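You operate a simulated robot arm through the tools that you are given. There is no shell and no other tool. Be economical: measure what you need, move in short steps, check, and stop when the job is done.

You are at the controls of a simulated two-armed robot. One attempt, no reset.

Task
Put the purple card on the yarn card. Take the green clip and leave it in the seconds tray. Put the red clip on the long bench away on the packing table before the holder. Take the orange tag and leave it on the stretch gauge. Press the measure key two times. Take the blue-rim white cone and leave it on the fourth rack shelf from the bottom. Take the orange block on the white bench and put it away on the machine three shelf. Take the green-rim navy cone and put it in the green large basin. Put the grey clip on the white bench away on the packing table before the holder. Take the plain white tube on the white bench and put it away on the light table. Take the purple brush on the white bench and put it away on the top of the grey side table. Pull the left drawer open. The order is free. Set down upright: purple card, blue-rim white cone.
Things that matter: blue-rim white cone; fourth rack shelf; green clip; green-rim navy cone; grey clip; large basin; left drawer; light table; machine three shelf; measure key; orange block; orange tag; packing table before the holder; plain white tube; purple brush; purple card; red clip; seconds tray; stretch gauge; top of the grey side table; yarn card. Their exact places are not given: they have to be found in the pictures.

The check looks at the end state, three seconds after you hand in, the way a careful person would. Anything else that was tipped, shoved, dropped, spilled or broken makes it a failure.

Robot
Two 7-joint arms with two-finger parallel grippers on one trunk, on a base that drives. Base frame: it is fixed to the floor where the robot stands at the start and does not move with it; the origin is under the middle of the robot, x ahead of it, y to its left, z up. Lengths are in mm, angles in degrees, forces in N, time in s.
The left shoulder is at the start at [50, 161, 1173], the right one opposite. Places, roughly: blue-rim white cone [500, -1000, 500]; fourth rack shelf [1000, -900, 1300]; green clip (6x4x9 cm) [1400, -3700, 700]; green-rim navy cone [750, -250, 1000]; grey clip (6x4x9 cm) [800, -100, 900]; large basin (37x36x16 cm) [1000, -200, 900]; left drawer [400, -4900, 700]; light table [1500, -2600, 900]; machine three shelf (27x18 cm) [-4860, -1200, 500]; measure key [300, -2500, 900]; orange block [500, -250, 750]; orange tag [250, -2750, 1000]; packing table before the holder (22x13 cm) [1340, -3660, 660]; plain white tube (26x8x3 cm) [1400, -200, 900]; purple brush (12x5x7 cm) [1500, -500, 900]; purple card [500, 0, 1000]; red clip (6x4x9 cm) [500, -3000, 900]; seconds tray [1750, -3000, 750]; stretch gauge (38x15 cm) [60, -4980, 860]; top of the grey side table [-3000, -100, 700]; yarn card [500, -500, 750]. Payload 3.43 kg a hand.
The TCP of each hand is the grasp point between the finger pads, 30 mm short of the fingertips. In the tool frame z runs along the fingers and y along their closing line. The gripper opens to 94 mm. The fingers are 28 mm wide and 10 mm thick; the gripper's body (50 by 96 mm) begins 55 mm behind the TCP.
Orientation is told as [roll, pitch, yaw] about the base's x, y, z axes, in that order, counted from this pose: with the fingers straight down and closing along the base's y, the tool's x points along the base's -x, its y along +y and its z along -z.

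Tools
- The arms move only by the tool play_rows. It takes "left_commands", "right_commands" or both (then of equal length, played together; a hand with none holds still); each is a list of rows, each a list of 7 numbers: the closure in counts, from 0 (fully open) to 255 (shut), then the shift along the base's x, y, z in units of 100 mm (1.0 is 100 mm), then the turn, a rotation vector about the base's x, y, z in units of 90 degrees (1.0 is 90 degrees). In form: [[gripper, tx, ty, tz, rx, ry, rz], ...]. A call has 1 to 8 rows; each row is the pose to reach, as a shift and turn from the pose commanded when the call began. A call with a number of a shift or a turn outside -1 to 1 is refused whole. Rows are played at 5 a second. More than 50 mm and 8.6 degrees between two rows, or a gripper value outside its range, and nothing of the call is played. Where a pose cannot be reached the arm comes as near as it can. A force on the tool above 40 N (or 10 N above the force at the start of the call, whichever is more), or a blocked arm, ends the call early, and 0.2 s more pass. Each finger travels about 45 mm/s and halts on what it meets, pressing with about 43 N; the grip force reading is that of the motor and also rises with nothing between the fingers. The clock runs only during rows and for 0.2 s after the last one: add rows that repeat a pose to give the fingers time. It gives the time, the measured TCP pose, the force on the tool (base axes), the opening and the grip force at its end, in the units of the frame above (readings bear some noise), with the torque about the TCP (base axes, N m) and any sound that the robot's microphone picked up, and new pictures: "pictures" is both (left out), scene, wrist or none (wrist: the cameras of the hands that moved).
- Cameras (640 x 400 px; columns grow to the right, rows downward): "scene" is now at [121.2, -34.6, 1297]; the picture's right is [-0.39, -0.92, 0.00], its down [-0.51, 0.22, -0.83] and it looks along [0.77, -0.33, -0.55] (base axes); focal length 262 px, centre (320, 200). "left" rides on the left gripper at [76, -14, -102] in its tool frame; the picture's right is [0.18, 0.98, 0.00], its down [-0.75, 0.14, -0.64] and it looks along [-0.63, 0.12, 0.77] (tool axes); focal length 243 px, centre (320, 200). "right" rides on the right gripper at [76, 14, -103] in its tool frame; the picture's right is [-0.18, 0.98, 0.00], its down [-0.75, -0.14, -0.64] and it looks along [-0.63, -0.12, 0.77] (tool axes); focal length 243 px, centre (320, 200).
- lift_body(by): slides the trunk up (or, below 0, down) by that many mm; the arms and the scene camera ride with it, the base frame stays. It gives what a move gives, with no picture.
- base_move(legs): drives the robot by 1 to 6 legs, each [ahead, left, turn to the left] in mm, mm and degrees, along the robot's own axes; the way and the turn of a leg run together, so that a leg with both is an arc; at most 1500 mm and 180 degrees a leg. The arms and the cameras ride along, it lands a little off, and it stops where it bumps. It gives what a move gives, and a new picture of the scene camera.
- turn_head(pan, tilt): turns the head with the scene camera to pan (to the left, within 80 degrees either way) and tilt (down, from -29 to 69), counted from straight ahead of the robot. It gives what a move gives, and a new picture of the scene camera.
- probe_pixels(camera, pixels): for up to 12 pixels [column, row] of the newest picture of that camera ("zoom" is the newest enlarged one), the place [x, y, z] in the base frame of the surface seen there, good to about 3 mm. It takes no simulated time.
- zoom(camera, box): a new picture of the part [left, top, right, bottom] of that camera's present view, enlarged. It takes no simulated time.
- finish_job(): hands the job in; it is judged then, once.

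Keep the steps short. Do not move on a guess: measure, check each grasp and each placing, and mend mistakes. In all there are 364 turns and 360 pictures (those below and enlarged ones count). Leave the grippers open and the arms clear of the work at the hand-in unless told otherwise, and finish with a single line.

The tools are called after "Emit:" as a command line: name --argument value ..., lists and objects as JSON in quotes. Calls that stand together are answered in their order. play_rows: Moves the arms, as the interface text tells. Its arguments: {"type":"object","properties":{"left_commands":{"type":"array","items":{"type":"array","items":{"type":"number"}}},"right_commands":{"type":"array","items":{"type":"array","items":{"type":"number"}}},"pictures":{"type":"string","enum":["both","scene","wrist","none"]}},"required":[]} The other tools are called the same way: lift_body (by) slides the trunk up or down; base_move (legs) drives the base; turn_head (pan, tilt) turns the head that bears the scene camera; probe_pixels (camera, pixels) gives the place of the surface under pixels of a picture; zoom (camera, box) takes an enlarged picture of a part of a camera's view; finish_job () hands the job in.

At the start:

```text
clock: 0.0
left_tool_pos: [461.0, 56.5, 1091.1]
left_orientation: [0.0, 0.0, 0.0]
left_force: [-0.3, 0.3, 0.4]
left_torque: [-0.03, -0.03, 0.0]
left_opening: 94.2
left_grip_force: 0.1
right_tool_pos: [370.9, -293.2, 1165.8]
right_orientation: [0.2, 0.0, 0.0]
right_force: [-1.4, 0.8, 0.1]
right_torque: [0.01, 0.02, 0.0]
right_opening: 94.2
right_grip_force: 0.1
trunk travel left (down, up): [-200.0, 67.0]
robot x, y, heading: [-1.4, -1.5, -0.0]
head pan, tilt: [-23.2, 33.6]
```

scene: 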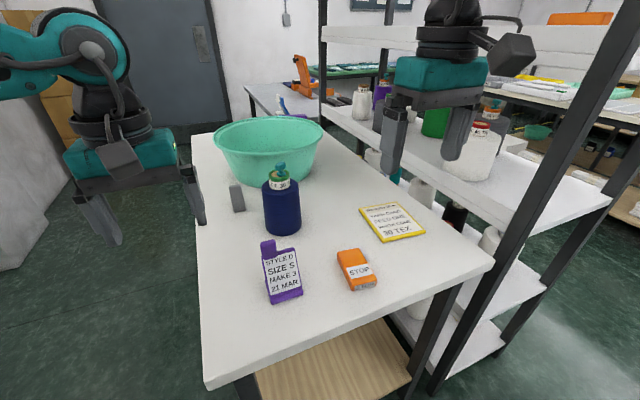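
right: 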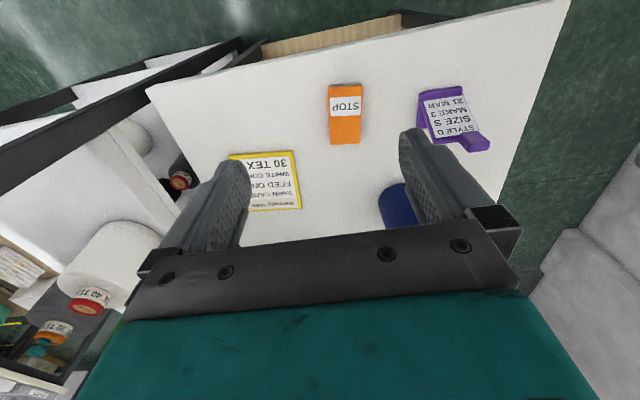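
left: 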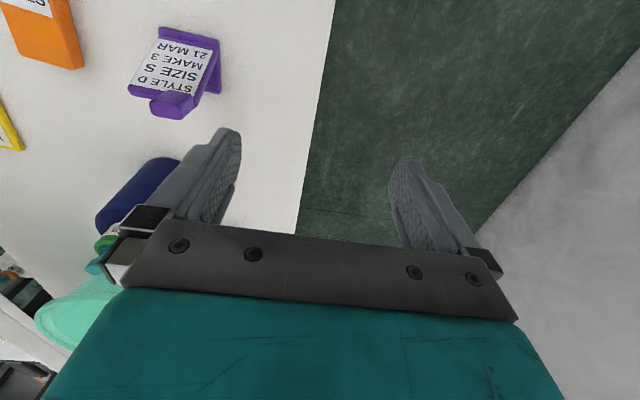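

I see the purple card (282,272), the block (356,268), the yarn card (392,222), the navy cone (282,205), the basin and the grey clip (237,198). I measure them first.

Emit:
probe_pixels --camera "scene" --pixels '[[268, 245], [283, 275], [285, 300], [355, 258], [358, 272], [392, 222], [362, 208], [424, 234], [237, 190], [237, 205], [282, 210], [281, 168]]'

Emit:
zoom --camera "scene" --box '[200, 160, 440, 310]'

Emit:
zoom --camera "scene" --box '[240, 40, 640, 290]'

```text
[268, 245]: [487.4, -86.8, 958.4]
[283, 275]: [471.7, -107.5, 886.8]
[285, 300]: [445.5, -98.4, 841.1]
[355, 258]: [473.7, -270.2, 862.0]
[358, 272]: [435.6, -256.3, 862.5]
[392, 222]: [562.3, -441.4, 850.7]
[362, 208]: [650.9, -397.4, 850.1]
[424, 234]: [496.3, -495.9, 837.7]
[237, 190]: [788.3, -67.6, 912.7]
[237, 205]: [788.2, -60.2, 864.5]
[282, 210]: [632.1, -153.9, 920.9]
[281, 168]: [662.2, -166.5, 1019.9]
```

```text
2.67 times, centred on (320, 235) of scene
```

zoom: 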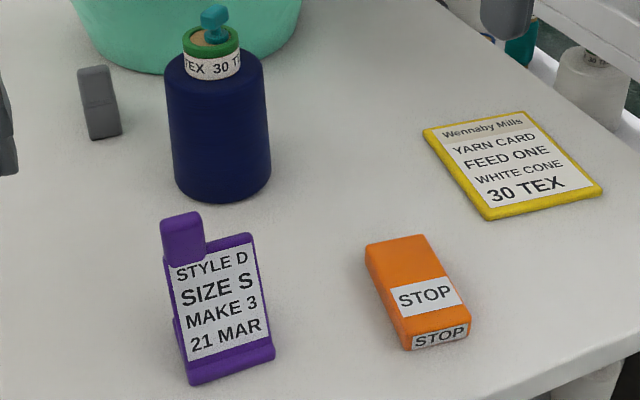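

```text
1.60 times, centred on (440, 165) of scene
```

zoom: 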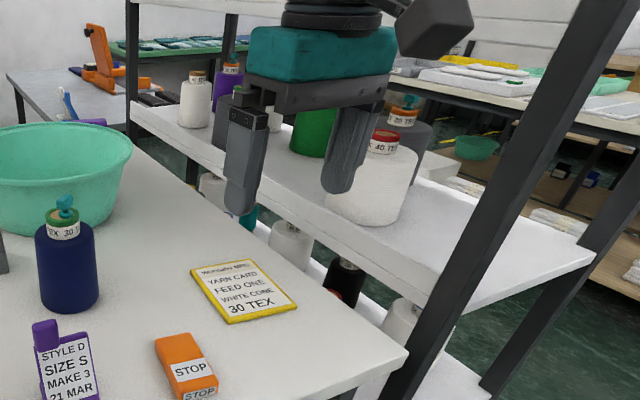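

Emit:
zoom --camera "scene" --box '[240, 230, 320, 310]'

Emit:
probe_pixels --camera "scene" --pixels '[[210, 386], [200, 250], [490, 266], [420, 200], [380, 300], [230, 240], [320, 240], [370, 280]]'

Emit:
zoom --camera "right" --box '[300, 70, 520, 240]'

```text
5.00 times, centred on (280, 270) of scene
```

zoom: 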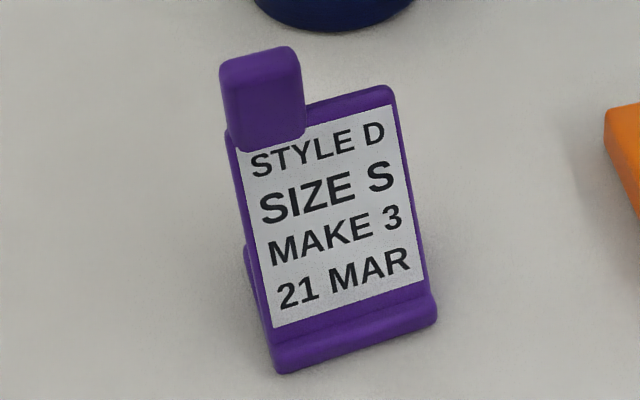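

```text
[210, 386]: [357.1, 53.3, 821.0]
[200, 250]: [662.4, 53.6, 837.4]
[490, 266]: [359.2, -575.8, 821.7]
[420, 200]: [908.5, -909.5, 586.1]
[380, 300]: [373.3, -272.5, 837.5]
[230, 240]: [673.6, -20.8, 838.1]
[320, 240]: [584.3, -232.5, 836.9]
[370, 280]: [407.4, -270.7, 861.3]
```

```text
2.35 times, centred on (410, 155) of right
```

zoom: 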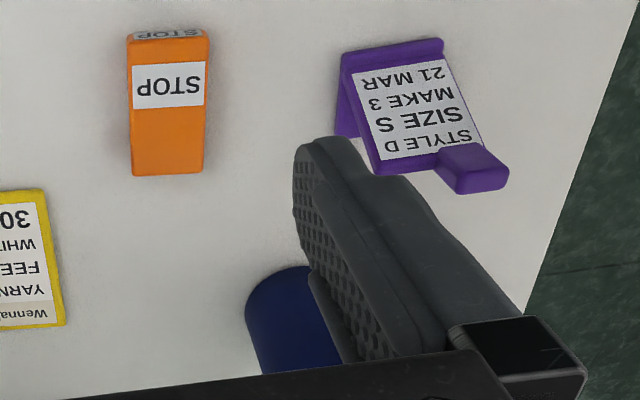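

Emit:
probe_pixels --camera "zoom" --pixels '[[445, 165], [475, 152], [500, 172], [462, 180], [470, 165], [390, 165], [440, 48], [350, 60], [350, 130], [135, 45], [200, 45], [200, 165]]'

Emit:
probe_pixels --camera "scene" --pixels '[[264, 243], [274, 241], [270, 255], [277, 255], [286, 250], [316, 249], [295, 294], [276, 303], [271, 285]]'

```text
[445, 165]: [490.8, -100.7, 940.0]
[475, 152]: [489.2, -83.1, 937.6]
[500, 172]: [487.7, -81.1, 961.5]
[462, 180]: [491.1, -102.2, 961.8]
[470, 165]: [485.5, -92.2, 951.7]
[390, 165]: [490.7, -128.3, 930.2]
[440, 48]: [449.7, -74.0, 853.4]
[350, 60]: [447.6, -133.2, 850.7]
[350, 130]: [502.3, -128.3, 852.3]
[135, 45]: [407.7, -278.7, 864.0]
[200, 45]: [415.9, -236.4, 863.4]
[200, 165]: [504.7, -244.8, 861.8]
```

```text
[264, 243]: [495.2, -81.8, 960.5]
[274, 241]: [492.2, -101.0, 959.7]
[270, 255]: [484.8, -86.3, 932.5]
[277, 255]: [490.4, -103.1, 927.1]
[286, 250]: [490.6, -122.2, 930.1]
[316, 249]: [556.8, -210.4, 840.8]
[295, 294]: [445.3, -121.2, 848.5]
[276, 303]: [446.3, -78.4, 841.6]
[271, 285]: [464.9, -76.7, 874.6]
```

The table top is z≈837.5. The card's tab is centred at about (491,-92), z 930-962. I move the left hand aside and bring the right hand toward the tab, staying high.

Emit:
play_rows --left_commands '[[0, -0.3, 0.3, 0, 0, 0, 0], [0, -0.6, 0.6, 0, 0, 0, 0], [0, -0.8, 0.9, 0, 0, 0, 0]]' --right_commands '[[0, 0.3, 0.33, 0, 0, 0, 0], [0, 0.5, 0.66, 0, 0, 0, 0], [0, 0.6, 1.0, 0, 0, 0, 0]]' --pictures "none"

Emit:
play_rows --right_commands '[[0, 0.3, 0.33, 0, 0, 0, 0], [0, 0.5, 0.66, 0, 0, 0, 0], [0, 0.6, 1.0, -0.4, 0, 0, 0], [0, 0.6, 1.0, -0.8, 0, 0, 0]]' --pictures "both"

Emit:
probe_pixels --camera "scene" --pixels '[[362, 207], [402, 203], [424, 234], [382, 241], [390, 220], [372, 225]]'

```text
clock: 0.8
left_tool_pos: [380.8, 150.4, 1088.9]
left_orientation: [-0.1, 0.0, 0.1]
left_force: [0.7, -0.4, 0.2]
left_torque: [0.0, 0.01, -0.02]
left_opening: 93.7
left_grip_force: 0.1
right_tool_pos: [431.5, -192.7, 1165.5]
right_orientation: [0.1, 0.1, 0.0]
right_force: [0.5, 1.2, -0.7]
right_torque: [0.0, 0.03, -0.01]
right_opening: 93.8
right_grip_force: 0.2
trunk travel left (down, up): [-200.0, 67.0]
robot x, y, heading: [-0.6, 0.6, 0.2]
head pan, tilt: [-23.2, 33.6]
```

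```text
refused: row 3 steps farther than a row can; nothing moved
```

```text
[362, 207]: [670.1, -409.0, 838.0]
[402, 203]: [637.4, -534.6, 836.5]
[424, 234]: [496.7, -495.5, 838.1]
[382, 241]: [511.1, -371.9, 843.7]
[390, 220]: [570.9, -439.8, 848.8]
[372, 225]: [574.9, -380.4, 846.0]
```

Emit:
play_rows --right_commands '[[0, 0.2, 0.33, 0, 0, 0, 0], [0, 0.4, 0.66, 0, 0, 0, 0], [0, 0.6, 1.0, 0, 0, 0, 0], [0, 0.6, 1.0, -0.4, 0, 0, 0], [0, 0.6, 1.0, -0.8, 0, 0, 0], [0, 0.6, 1.0, -1.0, 0, 0, 0]]' --pictures "both"

```text
clock: 2.2
left_tool_pos: [381.3, 147.6, 1089.2]
left_orientation: [0.0, 0.0, 0.0]
left_force: [0.2, -0.3, -0.1]
left_torque: [0.01, -0.02, -0.01]
left_opening: 94.1
left_grip_force: 0.1
right_tool_pos: [462.5, -134.2, 1066.8]
right_orientation: [0.2, 0.0, 0.0]
right_force: [-0.2, 0.7, 0.4]
right_torque: [-0.03, 0.04, -0.01]
right_opening: 94.1
right_grip_force: 0.2
right hand out of reach, approached as far as the arm can: row 2, 3, 4, 5, 6
trunk travel left (down, up): [-200.0, 67.0]
robot x, y, heading: [1.5, 2.8, 0.2]
head pan, tilt: [-23.2, 33.6]
```

scene: 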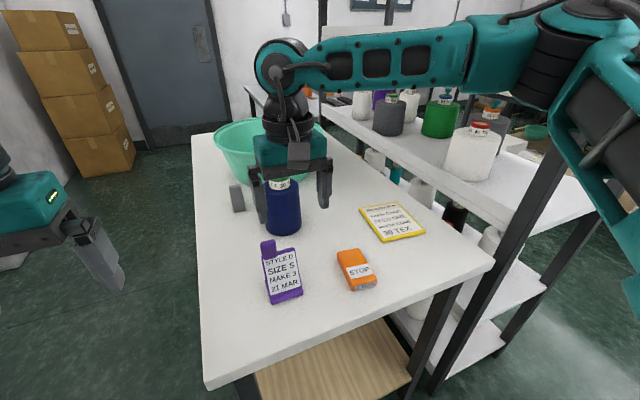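
right: 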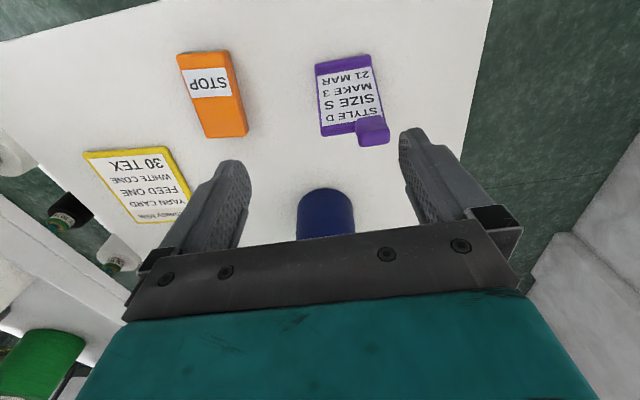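

The reach ends at about 485 mm from the axis, so the base has to come closer. I look down to see how much room there is before the table.

Emit:
turn_head --pan 0 --tilt 69

```text
clock: 3.2
left_tool_pos: [380.9, 148.3, 1088.2]
left_orientation: [0.0, 0.0, 0.1]
left_force: [0.1, 0.1, -0.2]
left_torque: [0.0, 0.03, -0.05]
left_opening: 93.9
left_grip_force: 0.0
right_tool_pos: [461.4, -133.3, 1066.5]
right_orientation: [0.2, -0.1, 0.0]
right_force: [0.0, -0.1, -0.1]
right_torque: [0.01, 0.03, 0.0]
right_opening: 94.0
right_grip_force: 0.0
trunk travel left (down, up): [-200.0, 67.0]
robot x, y, heading: [-2.6, -1.8, -0.0]
head pan, tilt: [0.0, 68.8]
```

scene: 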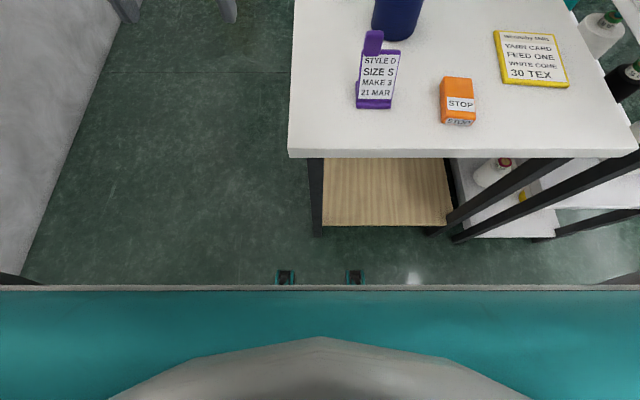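

Emit:
probe_pixels --camera "scene" --pixels '[[320, 295], [320, 286], [285, 275], [317, 235], [320, 152], [430, 230], [400, 220], [320, 320], [100, 300], [10, 280], [60, 200], [130, 0]]'

```text
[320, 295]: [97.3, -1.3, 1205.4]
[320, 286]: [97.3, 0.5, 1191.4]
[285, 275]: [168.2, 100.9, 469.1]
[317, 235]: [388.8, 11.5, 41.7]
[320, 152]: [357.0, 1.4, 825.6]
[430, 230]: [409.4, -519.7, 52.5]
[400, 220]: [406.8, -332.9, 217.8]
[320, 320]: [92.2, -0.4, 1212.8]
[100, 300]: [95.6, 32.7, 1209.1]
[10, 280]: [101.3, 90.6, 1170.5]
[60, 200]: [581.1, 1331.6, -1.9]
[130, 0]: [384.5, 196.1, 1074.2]
```

Emit:
play_rows --right_commands '[[0, -0.4, 0, 0, 0, 0, 0], [0, -0.8, 0, 0, 0, 0, 0], [0, -1.0, 0, 0, 0, 0, 0]]' --pictures "none"

Emit:
base_move --legs '[[120, -40, 0]]'

```text
clock: 4.0
left_tool_pos: [381.2, 148.1, 1087.9]
left_orientation: [0.0, 0.0, 0.0]
left_force: [0.3, -0.2, -0.4]
left_torque: [-0.02, 0.03, 0.0]
left_opening: 94.1
left_grip_force: 0.0
right_tool_pos: [362.7, -133.7, 1068.4]
right_orientation: [0.2, 0.1, 0.0]
right_force: [0.7, -1.0, -0.5]
right_torque: [0.04, 0.0, 0.03]
right_opening: 94.0
right_grip_force: 0.2
trunk travel left (down, up): [-200.0, 67.0]
robot x, y, heading: [-1.5, -2.5, 0.2]
head pan, tilt: [0.0, 68.8]
```

```text
clock: 5.3
left_tool_pos: [449.0, 107.4, 1089.0]
left_orientation: [0.0, 0.1, -0.1]
left_force: [0.6, -0.3, -0.5]
left_torque: [0.02, 0.03, 0.0]
left_opening: 94.0
left_grip_force: 0.1
right_tool_pos: [430.5, -175.1, 1068.1]
right_orientation: [0.2, 0.1, -0.1]
right_force: [-0.3, -0.5, -0.5]
right_torque: [-0.01, 0.02, 0.01]
right_opening: 93.9
right_grip_force: 0.1
trunk travel left (down, up): [-200.0, 67.0]
robot x, y, heading: [67.4, -38.0, -0.2]
head pan, tilt: [0.0, 68.8]
```

scene: 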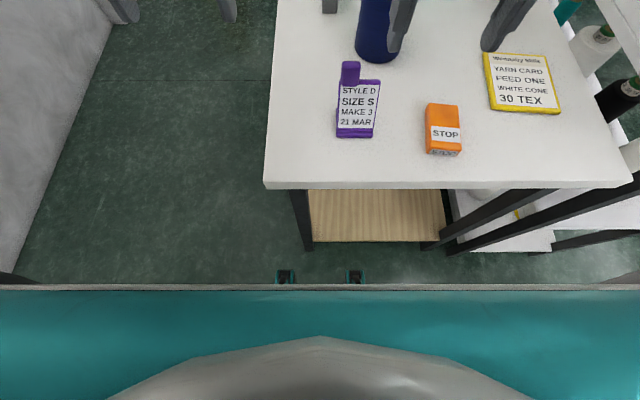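

Emit:
probe_pixels --camera "scene" --pixels '[[280, 186], [350, 76], [343, 66], [357, 65], [361, 133], [341, 133], [443, 115], [523, 83], [486, 56], [545, 56], [560, 112], [495, 108]]'

```text
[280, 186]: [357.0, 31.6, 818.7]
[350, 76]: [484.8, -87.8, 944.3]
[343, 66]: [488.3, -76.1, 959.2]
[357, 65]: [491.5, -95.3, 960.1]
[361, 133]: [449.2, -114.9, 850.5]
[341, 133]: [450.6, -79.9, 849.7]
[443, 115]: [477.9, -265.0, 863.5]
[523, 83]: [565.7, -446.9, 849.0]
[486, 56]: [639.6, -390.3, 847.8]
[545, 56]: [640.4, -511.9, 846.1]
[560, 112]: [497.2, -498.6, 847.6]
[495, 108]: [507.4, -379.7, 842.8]
```

Emit:
play_rows --right_commands '[[0, 0.2, 0.28, 0, 0, 0, 0], [0, 0.4, 0.56, 0, 0, 0, 0], [0, 0.61, 0.84, 0, 0, 0, 0], [0, 0.61, 0.84, -0.4, 0, 0, 0], [0, 0.61, 0.84, -0.6, 0, 0, 0]]' --pictures "both"

```text
clock: 6.5
left_tool_pos: [449.8, 108.2, 1088.6]
left_orientation: [0.0, -0.1, -0.1]
left_force: [0.4, 0.2, 0.3]
left_torque: [0.04, -0.04, -0.02]
left_opening: 93.7
left_grip_force: 0.0
right_tool_pos: [465.2, -147.0, 1025.5]
right_orientation: [0.1, -0.1, -0.1]
right_force: [-0.3, -0.2, 1.2]
right_torque: [-0.01, 0.02, -0.03]
right_opening: 93.8
right_grip_force: 0.1
right hand out of reach, approached as far as the arm can: row 2, 3, 4, 5
trunk travel left (down, up): [-200.0, 67.0]
robot x, y, heading: [65.4, -41.6, -0.1]
head pan, tilt: [0.0, 68.8]
```

scene: 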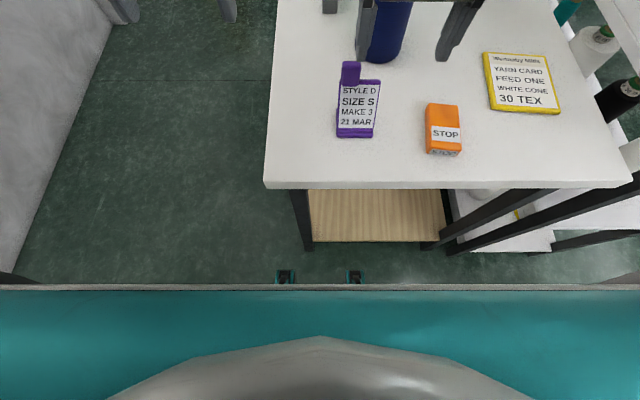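
right: 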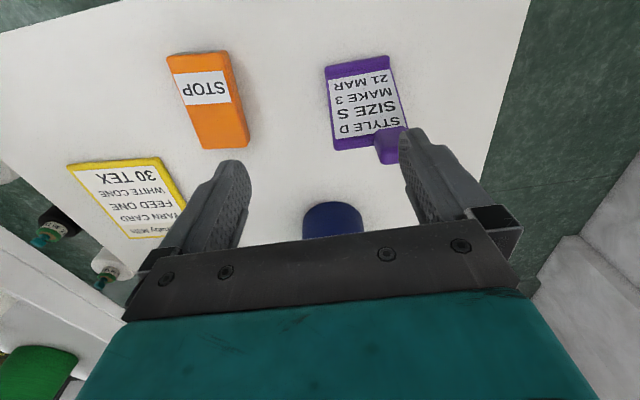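

The right hand can't reach inward like this, and the base stopped at x=67. I shift the base left so the tab lies on the right hand's own side, and test a little forward.

Emit:
base_move --legs '[[0, 95, 0], [30, 0, 0]]'

```text
clock: 8.1
left_tool_pos: [448.6, 205.7, 1089.2]
left_orientation: [0.0, -0.1, 0.2]
left_force: [0.4, 0.3, 0.0]
left_torque: [0.02, 0.01, -0.02]
left_opening: 93.8
left_grip_force: 0.1
right_tool_pos: [465.3, -48.1, 1025.5]
right_orientation: [0.1, -0.1, 0.1]
right_force: [0.9, 0.2, -0.1]
right_torque: [0.04, -0.01, -0.01]
right_opening: 93.8
right_grip_force: 0.1
trunk travel left (down, up): [-200.0, 67.0]
robot x, y, heading: [66.9, 56.7, 0.3]
head pan, tilt: [0.0, 68.8]
stopped in leg 2: the robot was blocked; the commanded pose is now the measured one
```

scene: 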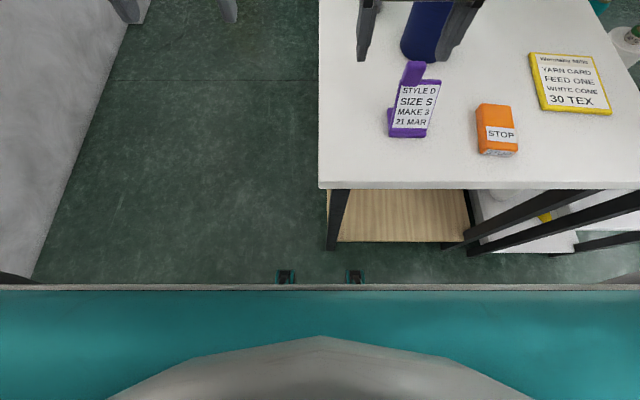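

The base is blocked at x≈67, so depth reach on the bench is limited. With the right hand I test how far forward it reaches here, at a safe height.

Emit:
play_rows --right_commands '[[0, 0.3, -0.2, 0, 0, 0, 0], [0, 0.6, -0.42, 0, 0, 0, 0], [0, 0.8, -0.42, 0, 0, 0, 0]]' --pictures "wrist"

```text
clock: 8.9
left_tool_pos: [447.6, 205.2, 1089.2]
left_orientation: [0.0, 0.0, 0.0]
left_force: [-0.3, -0.5, 0.5]
left_torque: [0.03, -0.01, -0.01]
left_opening: 94.1
left_grip_force: 0.2
right_tool_pos: [544.4, -92.3, 1029.2]
right_orientation: [0.2, -0.1, 0.1]
right_force: [-0.2, -0.3, -0.1]
right_torque: [-0.02, -0.02, 0.02]
right_opening: 94.0
right_grip_force: 0.0
trunk travel left (down, up): [-200.0, 67.0]
robot x, y, heading: [66.2, 54.7, 0.3]
head pan, tilt: [0.0, 68.8]
```

right: 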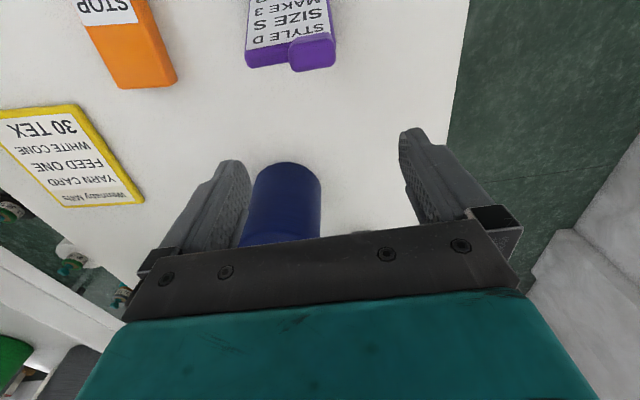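

Here it reaches about 500 mm. Now I go back over the tab and down to z≈1000, then check.

Emit:
play_rows --right_commands '[[0, -0.3, 0, 0.1, 0, 0, 0], [0, -0.53, 0.01, 0.1, 0, 0, 0], [0, -0.53, 0.01, -0.28, 0, 0, 0], [0, -0.53, 0.01, -0.28, 0, 0, 0]]' --pictures "both"

```text
clock: 9.9
left_tool_pos: [447.5, 204.9, 1089.8]
left_orientation: [0.0, 0.0, 0.2]
left_force: [-0.7, 0.0, -0.1]
left_torque: [0.01, -0.03, 0.02]
left_opening: 94.1
left_grip_force: 0.0
right_tool_pos: [494.0, -89.9, 1000.4]
right_orientation: [0.3, -0.1, 0.1]
right_force: [0.1, 0.7, -0.1]
right_torque: [0.02, 0.01, -0.01]
right_opening: 94.0
right_grip_force: 0.0
trunk travel left (down, up): [-200.0, 67.0]
robot x, y, heading: [68.2, 56.3, -0.2]
head pan, tilt: [0.0, 68.8]
```

scene: 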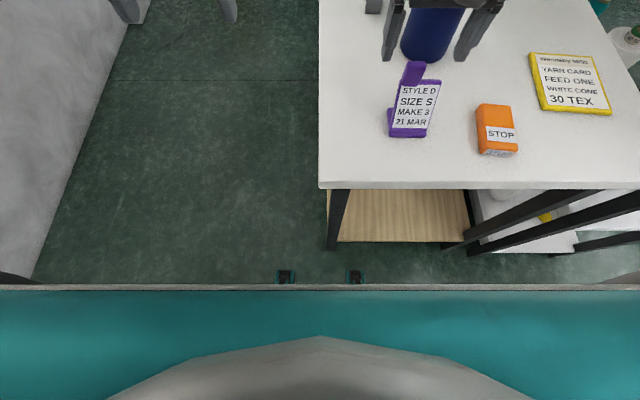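
right: 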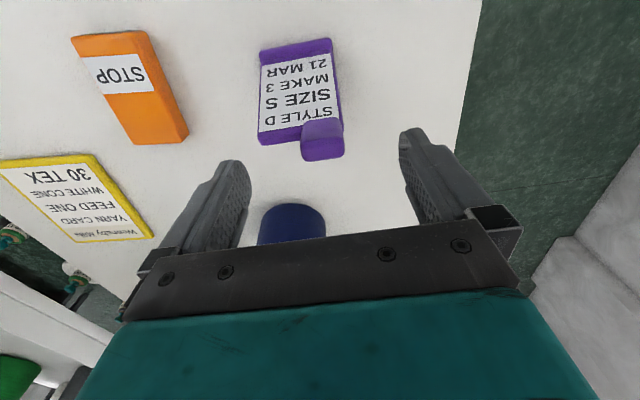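

The tab (322,140) is between the fingers. Down to z≈968, then close.

Emit:
play_rows --right_commands '[[0, -0.03, 0, -0.2, 0, 0, 0], [0, -0.03, 0, -0.34, 0, 0, 0], [100, -0.03, 0, -0.34, 0, 0, 0], [200, -0.03, 0, -0.34, 0, 0, 0], [255, -0.03, 0, -0.34, 0, 0, 0], [255, -0.03, 0, -0.34, 0, 0, 0], [255, -0.03, 0, -0.34, 0, 0, 0]]' --pictures "both"

```text
clock: 11.5
left_tool_pos: [447.1, 205.1, 1089.9]
left_orientation: [-0.1, -0.1, 0.1]
left_force: [0.5, 0.2, -1.5]
left_torque: [-0.02, -0.03, -0.04]
left_opening: 94.1
left_grip_force: 0.1
right_tool_pos: [490.3, -90.6, 966.6]
right_orientation: [0.1, -0.1, 0.0]
right_force: [0.0, -0.3, 2.1]
right_torque: [-0.09, -0.03, -0.01]
right_opening: 29.2
right_grip_force: 35.6
trunk travel left (down, up): [-200.0, 67.0]
robot x, y, heading: [67.1, 55.1, 0.1]
head pan, tilt: [0.0, 68.8]
```

scene: 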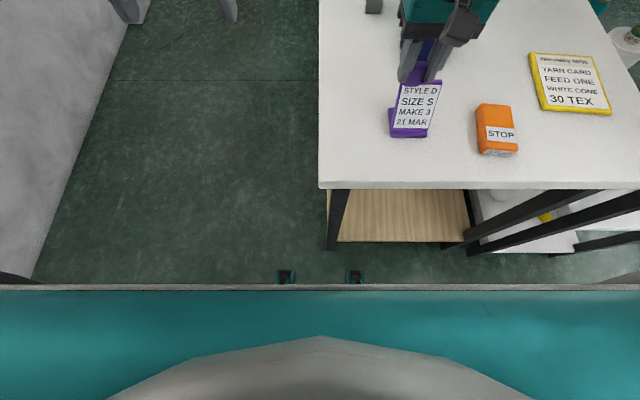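
right: 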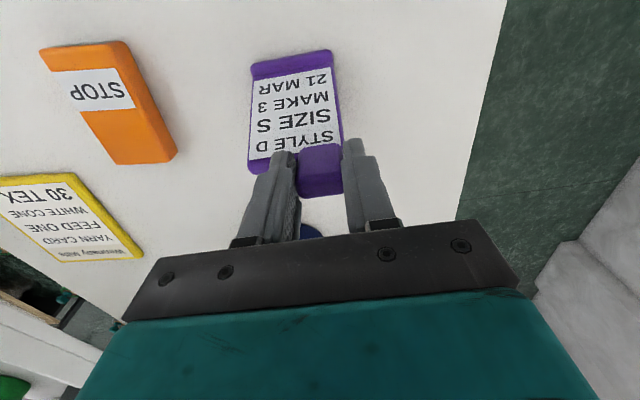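

Emit:
play_rows --right_commands '[[255, 0, 0, 0, 0, 0, 0], [255, 0, 0, 0, 0, 0, 0], [255, 0, 0, 0.3, 0, 0, 0], [255, 0, 0, 0.6, 0, 0, 0], [255, 0, 0, 1.0, 0, 0, 0]]' --pictures "both"

```text
clock: 12.7
left_tool_pos: [446.3, 205.8, 1089.3]
left_orientation: [0.0, 0.0, 0.1]
left_force: [-0.5, -0.7, 0.1]
left_torque: [-0.01, -0.02, 0.0]
left_opening: 94.0
left_grip_force: 0.1
right_tool_pos: [490.0, -86.1, 1065.4]
right_orientation: [0.2, 0.0, 0.1]
right_force: [-0.2, 0.3, -0.8]
right_torque: [-0.02, -0.03, 0.0]
right_opening: 29.3
right_grip_force: 42.8
trunk travel left (down, up): [-200.0, 67.0]
robot x, y, heading: [66.2, 52.8, 0.4]
head pan, tilt: [0.0, 68.8]
```

scene: 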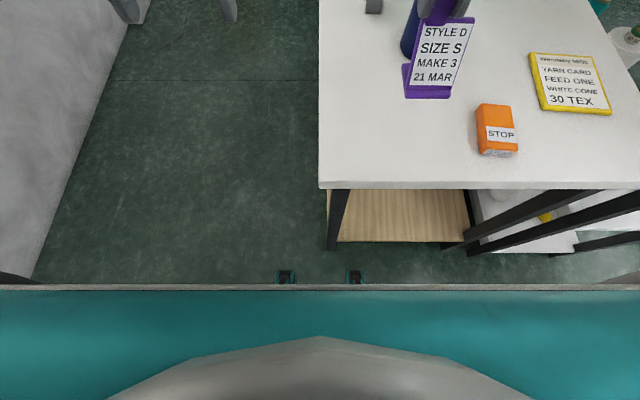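
right: 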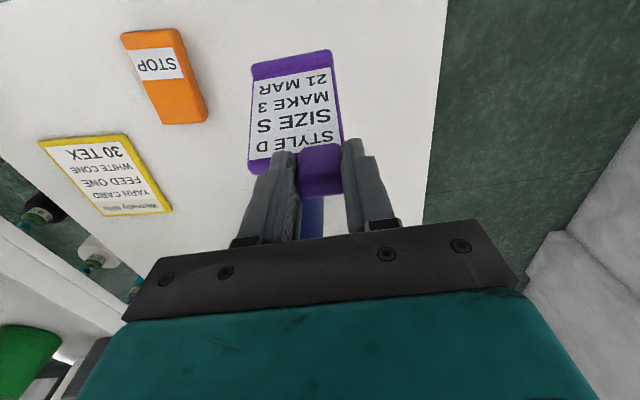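

The card is held. Before I drive right, I look for the rack posts beside the right arm.

Emit:
turn_head --pan -55 --tilt 30

```text
clock: 13.9
left_tool_pos: [448.2, 205.4, 1087.8]
left_orientation: [0.0, -0.1, 0.1]
left_force: [-0.5, 0.1, 0.3]
left_torque: [-0.01, 0.01, 0.03]
left_opening: 94.0
left_grip_force: 0.1
right_tool_pos: [491.8, -89.6, 1065.5]
right_orientation: [0.1, -0.1, 0.2]
right_force: [0.3, -0.3, -1.4]
right_torque: [0.02, 0.0, -0.03]
right_opening: 29.3
right_grip_force: 43.1
trunk travel left (down, up): [-200.0, 67.0]
robot x, y, heading: [64.6, 60.4, 0.0]
head pan, tilt: [-55.0, 30.0]
```

scene: 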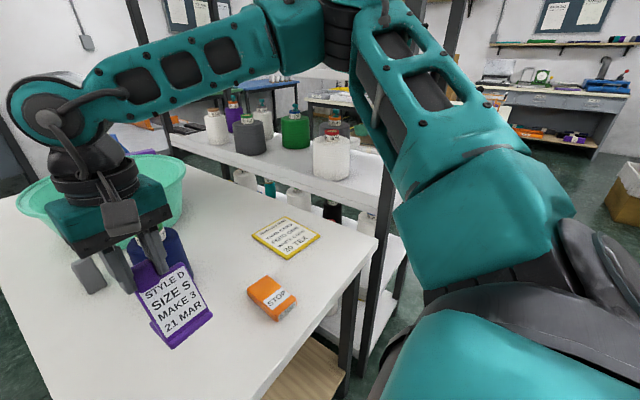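

Emit:
probe_pixels --camera "scene" --pixels '[[378, 270], [372, 310], [455, 30], [130, 10], [408, 225], [345, 40], [330, 10], [400, 30], [460, 100], [475, 125], [335, 140], [330, 165]]'

```text
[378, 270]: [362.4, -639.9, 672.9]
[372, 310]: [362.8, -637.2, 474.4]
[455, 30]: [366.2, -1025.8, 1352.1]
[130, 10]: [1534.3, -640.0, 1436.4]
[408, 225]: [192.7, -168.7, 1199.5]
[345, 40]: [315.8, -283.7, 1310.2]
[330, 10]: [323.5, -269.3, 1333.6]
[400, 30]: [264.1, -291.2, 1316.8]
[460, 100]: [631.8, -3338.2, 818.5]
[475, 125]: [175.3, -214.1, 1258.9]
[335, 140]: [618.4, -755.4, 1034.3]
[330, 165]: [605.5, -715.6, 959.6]
```

Rack posts stand at (362,-640) and (366,-1026), and the right elbow rides about 336 mm out. I drive right 200 only, then extend the arm and measure where the elbow goes.

Emit:
base_move --legs '[[0, -200, 0]]'

Emit:
play_rows --right_commands '[[255, 0.3, 0, 0, 0, 0, 0], [255, 0.6, 0, 0, 0, 0, 0], [255, 0.6, 0, 0, 0, 0, 0]]' --pictures "scene"

```text
clock: 15.5
left_tool_pos: [448.3, 10.5, 1088.1]
left_orientation: [0.1, 0.0, 0.1]
left_force: [0.2, 0.3, 0.0]
left_torque: [0.03, 0.02, 0.02]
left_opening: 94.2
left_grip_force: 0.1
right_tool_pos: [492.2, -281.7, 1065.3]
right_orientation: [0.3, 0.1, 0.0]
right_force: [0.6, -0.3, 0.0]
right_torque: [0.01, -0.01, -0.03]
right_opening: 28.9
right_grip_force: 42.9
trunk travel left (down, up): [-200.0, 67.0]
robot x, y, heading: [65.7, -138.7, 0.0]
head pan, tilt: [-55.0, 30.0]
```

scene: 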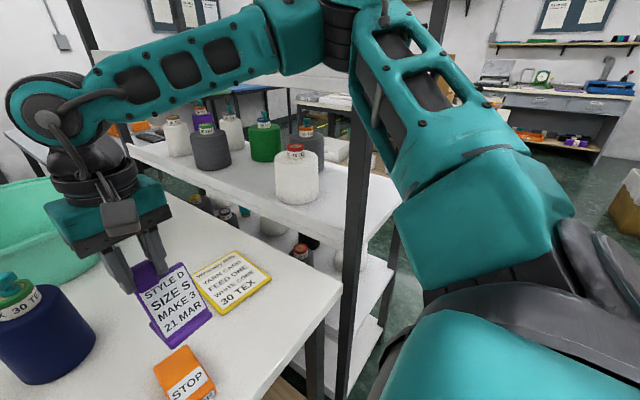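

```text
clock: 16.3
left_tool_pos: [449.0, 11.6, 1089.0]
left_orientation: [0.0, 0.0, 0.1]
left_force: [-0.4, 0.5, -0.2]
left_torque: [-0.02, 0.0, 0.02]
left_opening: 94.1
left_grip_force: 0.0
right_tool_pos: [551.1, -285.3, 1066.5]
right_orientation: [0.2, -0.2, 0.1]
right_force: [0.5, 0.6, -0.5]
right_torque: [0.02, -0.03, 0.02]
right_opening: 28.8
right_grip_force: 42.7
trunk travel left (down, up): [-200.0, 67.0]
robot x, y, heading: [69.4, -137.6, 0.1]
head pan, tilt: [-55.0, 30.0]
```

scene: 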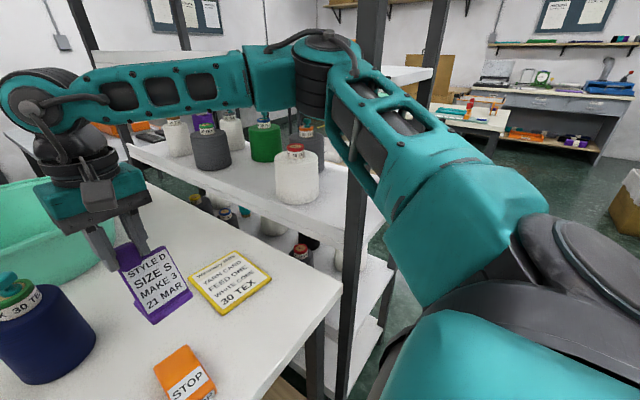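

Emit:
probe_pixels --camera "scene" --pixels '[[345, 45], [310, 70], [330, 40], [360, 75], [400, 95], [255, 80], [370, 60], [318, 105]]'

```text
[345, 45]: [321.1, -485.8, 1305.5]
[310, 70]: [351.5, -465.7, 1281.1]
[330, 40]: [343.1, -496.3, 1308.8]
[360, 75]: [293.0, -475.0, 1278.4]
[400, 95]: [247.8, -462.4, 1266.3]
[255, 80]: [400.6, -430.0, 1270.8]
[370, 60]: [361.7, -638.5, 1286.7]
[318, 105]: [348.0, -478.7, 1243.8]
```

The elbow would foul the rack post with the right hand at the yarn card. I set the card down on free bench at tab (480,-330) with the right hand, and will take it on with the left hand.

Emit:
play_rows --right_commands '[[255, -0.4, -0.2, 0, 0, 0, 0], [255, -0.71, -0.46, 0, 0, 0, 0], [255, -0.71, -0.46, -0.4, 0, 0, 0], [255, -0.71, -0.46, -0.8, 0, 0, 0], [255, -0.71, -0.46, -0.9, 0, 0, 0], [255, -0.71, -0.46, -0.96, 0, 0, 0]]' --pictures "scene"

```text
clock: 17.7
left_tool_pos: [447.7, 12.7, 1089.1]
left_orientation: [0.1, 0.0, 0.1]
left_force: [0.9, 0.2, 0.4]
left_torque: [-0.01, 0.0, -0.03]
left_opening: 94.1
left_grip_force: 0.1
right_tool_pos: [482.4, -327.4, 968.7]
right_orientation: [0.2, 0.0, 0.1]
right_force: [0.3, -0.2, 0.5]
right_torque: [0.02, -0.05, -0.02]
right_opening: 29.3
right_grip_force: 43.0
trunk travel left (down, up): [-200.0, 67.0]
robot x, y, heading: [65.6, -134.3, 0.2]
head pan, tilt: [-55.0, 30.0]
```

scene: 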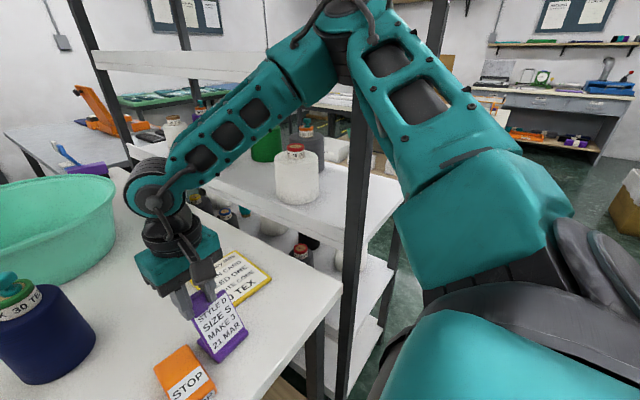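

Emit:
play_rows --right_commands '[[255, 0, 0, -0.03, 0, 0, 0], [100, 0, 0, -0.02, 0, 0, 0], [0, 0, 0, -0.02, 0, 0, 0], [0, 0, 0, -0.02, 0, 0, 0], [0, 0, 0, 0.3, 0, 0, 0], [0, 0, 0, 0.7, 0, 0, 0], [0, 0, 0, 1.0, 0, 0, 0]]' --pictures "scene"

```text
clock: 19.3
left_tool_pos: [446.0, 11.9, 1088.2]
left_orientation: [0.0, 0.0, 0.2]
left_force: [-1.0, 0.4, 0.9]
left_torque: [-0.04, -0.05, 0.01]
left_opening: 94.1
left_grip_force: 0.1
right_tool_pos: [482.2, -326.7, 1072.1]
right_orientation: [0.0, 0.0, 0.1]
right_force: [-1.0, -0.7, 0.4]
right_torque: [-0.01, 0.04, -0.03]
right_opening: 94.0
right_grip_force: 0.0
trunk travel left (down, up): [-200.0, 67.0]
robot x, y, heading: [68.5, -136.9, 0.2]
head pan, tilt: [-55.0, 30.0]
```

scene: 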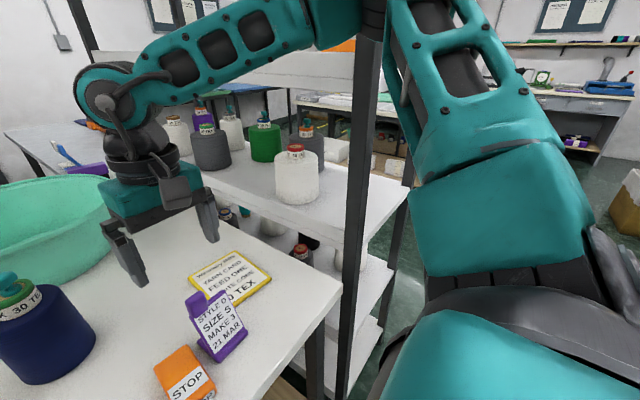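

The card stands upright. Now I tuck the right hand back to the robot.

Emit:
play_rows --right_commands '[[0, -0.45, 0, 0, 0, 0, 0], [0, -0.9, 0, 0, 0, 0, 0], [0, -1.0, 0, 0, 0, 0, 0]]' --pictures "none"

Emit:
play_rows --right_commands '[[0, -0.45, 0, 0, 0, 0, 0], [0, -0.9, 0, 0, 0, 0, 0], [0, -1.0, 0, 0, 0, 0, 0]]' --pictures "scene"

```text
clock: 20.1
left_tool_pos: [448.5, 11.1, 1089.9]
left_orientation: [0.0, 0.0, 0.1]
left_force: [0.0, -0.4, -0.2]
left_torque: [0.03, -0.02, -0.03]
left_opening: 94.0
left_grip_force: 0.0
right_tool_pos: [381.9, -324.0, 1070.9]
right_orientation: [0.2, -0.1, 0.1]
right_force: [-0.7, 0.3, -0.4]
right_torque: [-0.06, 0.0, 0.01]
right_opening: 93.9
right_grip_force: 0.1
trunk travel left (down, up): [-200.0, 67.0]
robot x, y, heading: [65.7, -136.6, 0.3]
head pan, tilt: [-55.0, 30.0]
```

```text
clock: 20.9
left_tool_pos: [449.1, 11.1, 1089.4]
left_orientation: [0.0, 0.0, 0.1]
left_force: [0.4, -0.6, 0.0]
left_torque: [-0.04, 0.02, -0.01]
left_opening: 94.1
left_grip_force: 0.0
right_tool_pos: [309.7, -316.2, 1086.8]
right_orientation: [0.0, -0.1, 0.1]
right_force: [-0.4, -0.2, -0.3]
right_torque: [-0.02, 0.02, -0.03]
right_opening: 93.8
right_grip_force: 0.1
right hand out of reach, approached as far as the arm can: row 2, 3
trunk travel left (down, up): [-200.0, 67.0]
robot x, y, heading: [73.7, -139.2, 0.3]
head pan, tilt: [-55.0, 30.0]
```

scene: 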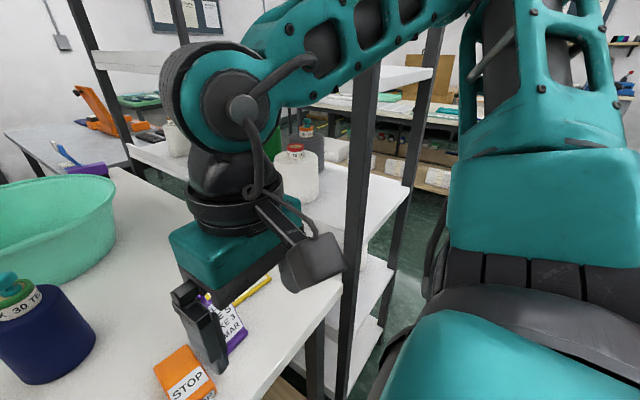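

Emit:
play_rows --right_commands '[[0, 0, -0.45, 0, 0, 0, 0], [0, 0, -0.9, 0, 0, 0, 0], [0, -0.3, -1.0, 0, 0, 0, 0], [0, -0.6, -1.0, 0, 0, 0, 0], [0, -0.9, -1.0, 0, 0, 0, 0]]' --pictures "none"

Emit:
turn_head --pan -55 --tilt 5

```text
clock: 22.1
left_tool_pos: [447.3, 12.0, 1088.8]
left_orientation: [0.1, -0.1, 0.1]
left_force: [-0.1, 0.1, 0.5]
left_torque: [-0.01, -0.03, 0.0]
left_opening: 93.8
left_grip_force: 0.0
right_tool_pos: [278.3, -440.2, 1116.5]
right_orientation: [0.1, 0.1, 0.2]
right_force: [-0.5, -0.4, 0.0]
right_torque: [-0.02, 0.01, 0.03]
right_opening: 94.1
right_grip_force: 0.1
right hand out of reach, approached as far as the arm can: row 1, 3, 4, 5
trunk travel left (down, up): [-200.0, 67.0]
robot x, y, heading: [62.8, -136.0, -0.0]
head pan, tilt: [-55.0, 30.0]
```

```text
clock: 23.0
left_tool_pos: [447.8, 10.9, 1089.0]
left_orientation: [0.1, 0.0, 0.1]
left_force: [0.5, -0.1, 0.5]
left_torque: [-0.06, 0.01, 0.01]
left_opening: 93.9
left_grip_force: 0.0
right_tool_pos: [279.0, -441.2, 1116.4]
right_orientation: [0.2, 0.1, 0.1]
right_force: [0.1, 0.9, 0.1]
right_torque: [0.01, -0.03, 0.03]
right_opening: 93.9
right_grip_force: 0.2
trunk travel left (down, up): [-200.0, 67.0]
robot x, y, heading: [67.5, -135.5, -0.0]
head pan, tilt: [-55.0, 5.0]
```

scene: 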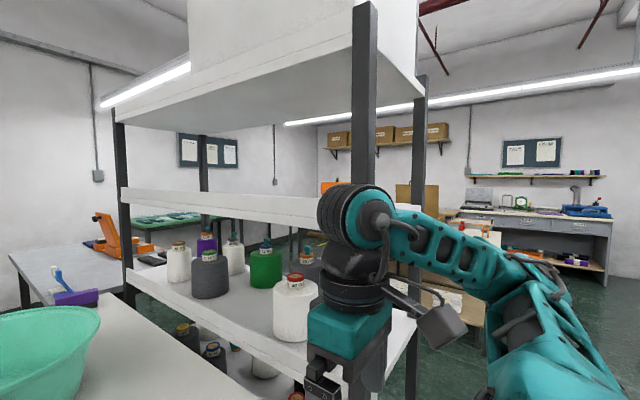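

Emit:
probe_pixels --camera "scene" --pixels '[[520, 270], [545, 290], [560, 320], [350, 210], [390, 215], [370, 330], [364, 100], [280, 205], [300, 310], [430, 320], [425, 90], [350, 60]]'

```text
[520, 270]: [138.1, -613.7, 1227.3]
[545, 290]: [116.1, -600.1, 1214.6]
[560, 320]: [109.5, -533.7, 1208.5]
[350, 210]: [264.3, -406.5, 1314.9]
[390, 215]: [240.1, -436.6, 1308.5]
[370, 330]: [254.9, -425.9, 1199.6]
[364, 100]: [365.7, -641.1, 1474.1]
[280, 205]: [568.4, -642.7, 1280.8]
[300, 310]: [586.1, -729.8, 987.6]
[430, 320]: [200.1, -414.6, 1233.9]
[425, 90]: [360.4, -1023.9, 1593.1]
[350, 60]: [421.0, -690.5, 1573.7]
```

The tucked right arm stays at x<310, clear of the rack. I drive right 350.

Emit:
turn_head --pan -10 --tilt 55

Emit:
base_move --legs '[[-10, -350, 0]]'

```text
clock: 24.2
left_tool_pos: [447.9, 11.7, 1089.9]
left_orientation: [0.0, 0.0, 0.1]
left_force: [0.9, -0.4, 0.1]
left_torque: [-0.01, 0.01, 0.01]
left_opening: 94.1
left_grip_force: 0.1
right_tool_pos: [278.7, -441.0, 1116.5]
right_orientation: [0.2, 0.1, 0.0]
right_force: [-0.6, 0.8, -0.2]
right_torque: [0.01, -0.02, -0.03]
right_opening: 94.1
right_grip_force: 0.1
trunk travel left (down, up): [-200.0, 67.0]
robot x, y, heading: [69.0, -138.5, 0.1]
head pan, tilt: [-10.0, 55.0]
```

scene: 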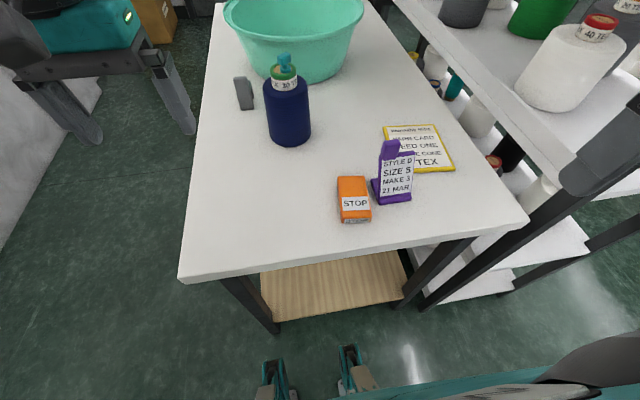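

```text
clock: 26.5
left_tool_pos: [439.0, -341.1, 1089.6]
left_orientation: [0.1, 0.0, 0.0]
left_force: [0.1, -1.1, -0.2]
left_torque: [0.05, 0.0, 0.01]
left_opening: 94.1
left_grip_force: 0.2
right_tool_pos: [267.6, -792.3, 1115.1]
right_orientation: [0.2, 0.0, -0.1]
right_force: [0.1, -0.4, -0.3]
right_torque: [0.0, -0.03, -0.01]
right_opening: 93.8
right_grip_force: 0.1
trunk travel left (down, up): [-200.0, 67.0]
robot x, y, heading: [55.3, -489.8, -0.1]
head pan, tilt: [-10.0, 55.0]
```

scene: 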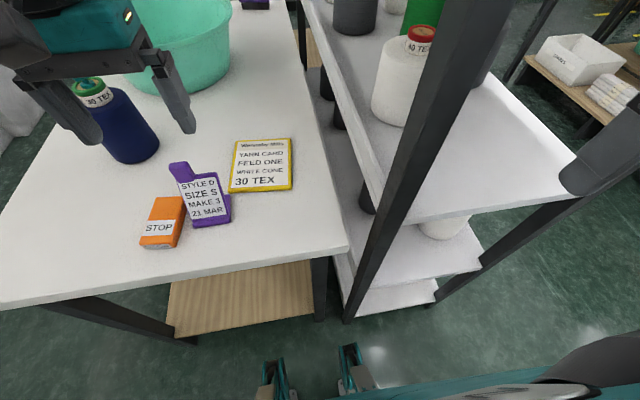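

Emit:
zoom --camera "scene" --box '[130, 120, 310, 255]'

Emit:
probe_pixels --camera "scene" --pixels '[[174, 166], [186, 163], [180, 172], [190, 177], [218, 173], [194, 225], [230, 218], [237, 141], [291, 139], [292, 186], [231, 190]]'

```text
2.96 times, centred on (220, 188) of scene
```

zoom: 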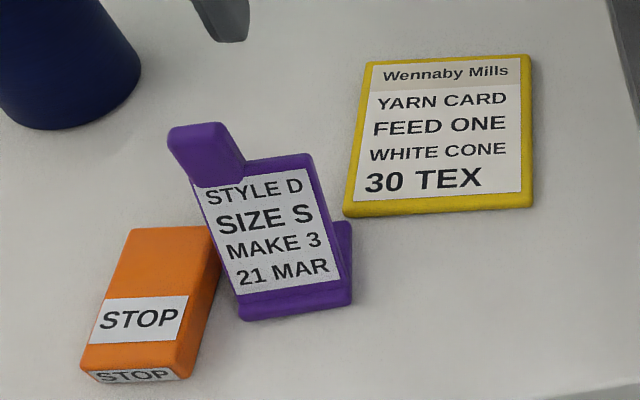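

```text
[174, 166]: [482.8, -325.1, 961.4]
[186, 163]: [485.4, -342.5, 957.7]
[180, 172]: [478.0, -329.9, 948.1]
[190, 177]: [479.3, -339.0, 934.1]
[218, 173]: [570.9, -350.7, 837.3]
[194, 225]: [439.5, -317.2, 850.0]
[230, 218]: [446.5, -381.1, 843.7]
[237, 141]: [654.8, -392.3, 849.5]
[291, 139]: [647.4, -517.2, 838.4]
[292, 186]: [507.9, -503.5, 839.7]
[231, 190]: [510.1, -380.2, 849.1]
```

The tab is at y≈-331, x≈484. The left hand goes over it and down to z≈1000.

Emit:
play_rows --left_commands '[[0, 0.45, 0.1, 0, 0, 0, 0], [0, 0.45, 0.1, -0.4, 0, 0, 0], [0, 0.45, 0.1, -0.8, 0, 0, 0], [0, 0.45, 0.1, -0.9, 0, 0, 0]]' --pictures "wrist"

```text
clock: 27.5
left_tool_pos: [484.9, -330.5, 999.5]
left_orientation: [0.0, 0.1, 0.1]
left_force: [0.2, -0.2, -1.2]
left_torque: [-0.01, -0.01, -0.01]
left_opening: 93.9
left_grip_force: 0.1
right_tool_pos: [268.1, -791.0, 1116.1]
right_orientation: [0.2, 0.1, -0.1]
right_force: [0.2, 0.3, 0.6]
right_torque: [0.05, 0.02, 0.0]
right_opening: 94.0
right_grip_force: 0.1
trunk travel left (down, up): [-200.0, 67.0]
robot x, y, heading: [56.6, -488.2, -0.1]
head pan, tilt: [-10.0, 55.0]
```

left: 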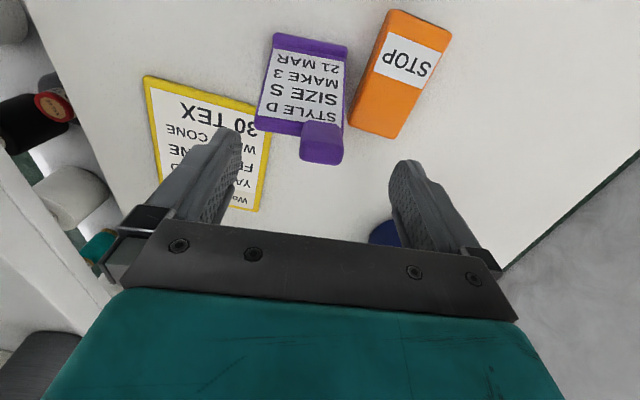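

Emit:
play_rows --left_commands '[[0, 0, 0, -0.2, 0, 0, 0], [0, 0, 0, -0.32, 0, 0, 0], [120, 0, 0, -0.32, 0, 0, 0], [255, 0, 0, -0.32, 0, 0, 0], [255, 0, 0, -0.32, 0, 0, 0], [255, 0, 0, -0.32, 0, 0, 0], [255, 0, 0, -0.32, 0, 0, 0], [255, 0, 0, -0.32, 0, 0, 0]]' --pictures "none"

Emit:
play_rows --left_commands '[[255, 0, 0, 0.3, 0, 0, 0], [255, 0, 0, 0.5, 0, 0, 0], [255, 0.3, -0.3, 0.5, 0, 0, 0], [255, 0.5, -0.6, 0.5, 0, 0, 0], [255, 0.75, -1.0, 0.5, 0, 0, 0]]' --pictures "scene"

```text
clock: 29.3
left_tool_pos: [483.8, -328.9, 965.8]
left_orientation: [0.0, 0.0, -0.2]
left_force: [0.1, 1.0, -0.1]
left_torque: [-0.02, 0.01, 0.02]
left_opening: 28.9
left_grip_force: 42.9
right_tool_pos: [267.4, -791.5, 1116.9]
right_orientation: [0.2, 0.1, -0.1]
right_force: [-0.9, -0.3, 0.1]
right_torque: [-0.05, 0.02, -0.02]
right_opening: 94.1
right_grip_force: 0.1
trunk travel left (down, up): [-200.0, 67.0]
robot x, y, heading: [61.5, -487.3, -0.1]
head pan, tilt: [-10.0, 55.0]
```

```text
clock: 30.5
left_tool_pos: [558.6, -432.0, 1015.4]
left_orientation: [0.0, 0.0, 0.0]
left_force: [-0.4, 0.2, -0.5]
left_torque: [0.0, -0.01, -0.04]
left_opening: 28.7
left_grip_force: 42.6
right_tool_pos: [267.5, -793.2, 1117.1]
right_orientation: [0.1, 0.1, -0.2]
right_force: [0.4, -0.1, 0.0]
right_torque: [-0.03, -0.01, -0.01]
right_opening: 93.9
right_grip_force: 0.0
trunk travel left (down, up): [-200.0, 67.0]
robot x, y, heading: [56.7, -486.2, -0.1]
head pan, tilt: [-10.0, 55.0]
```

scene: 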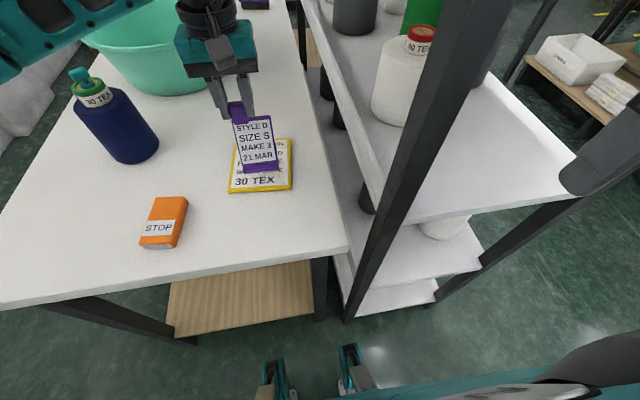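

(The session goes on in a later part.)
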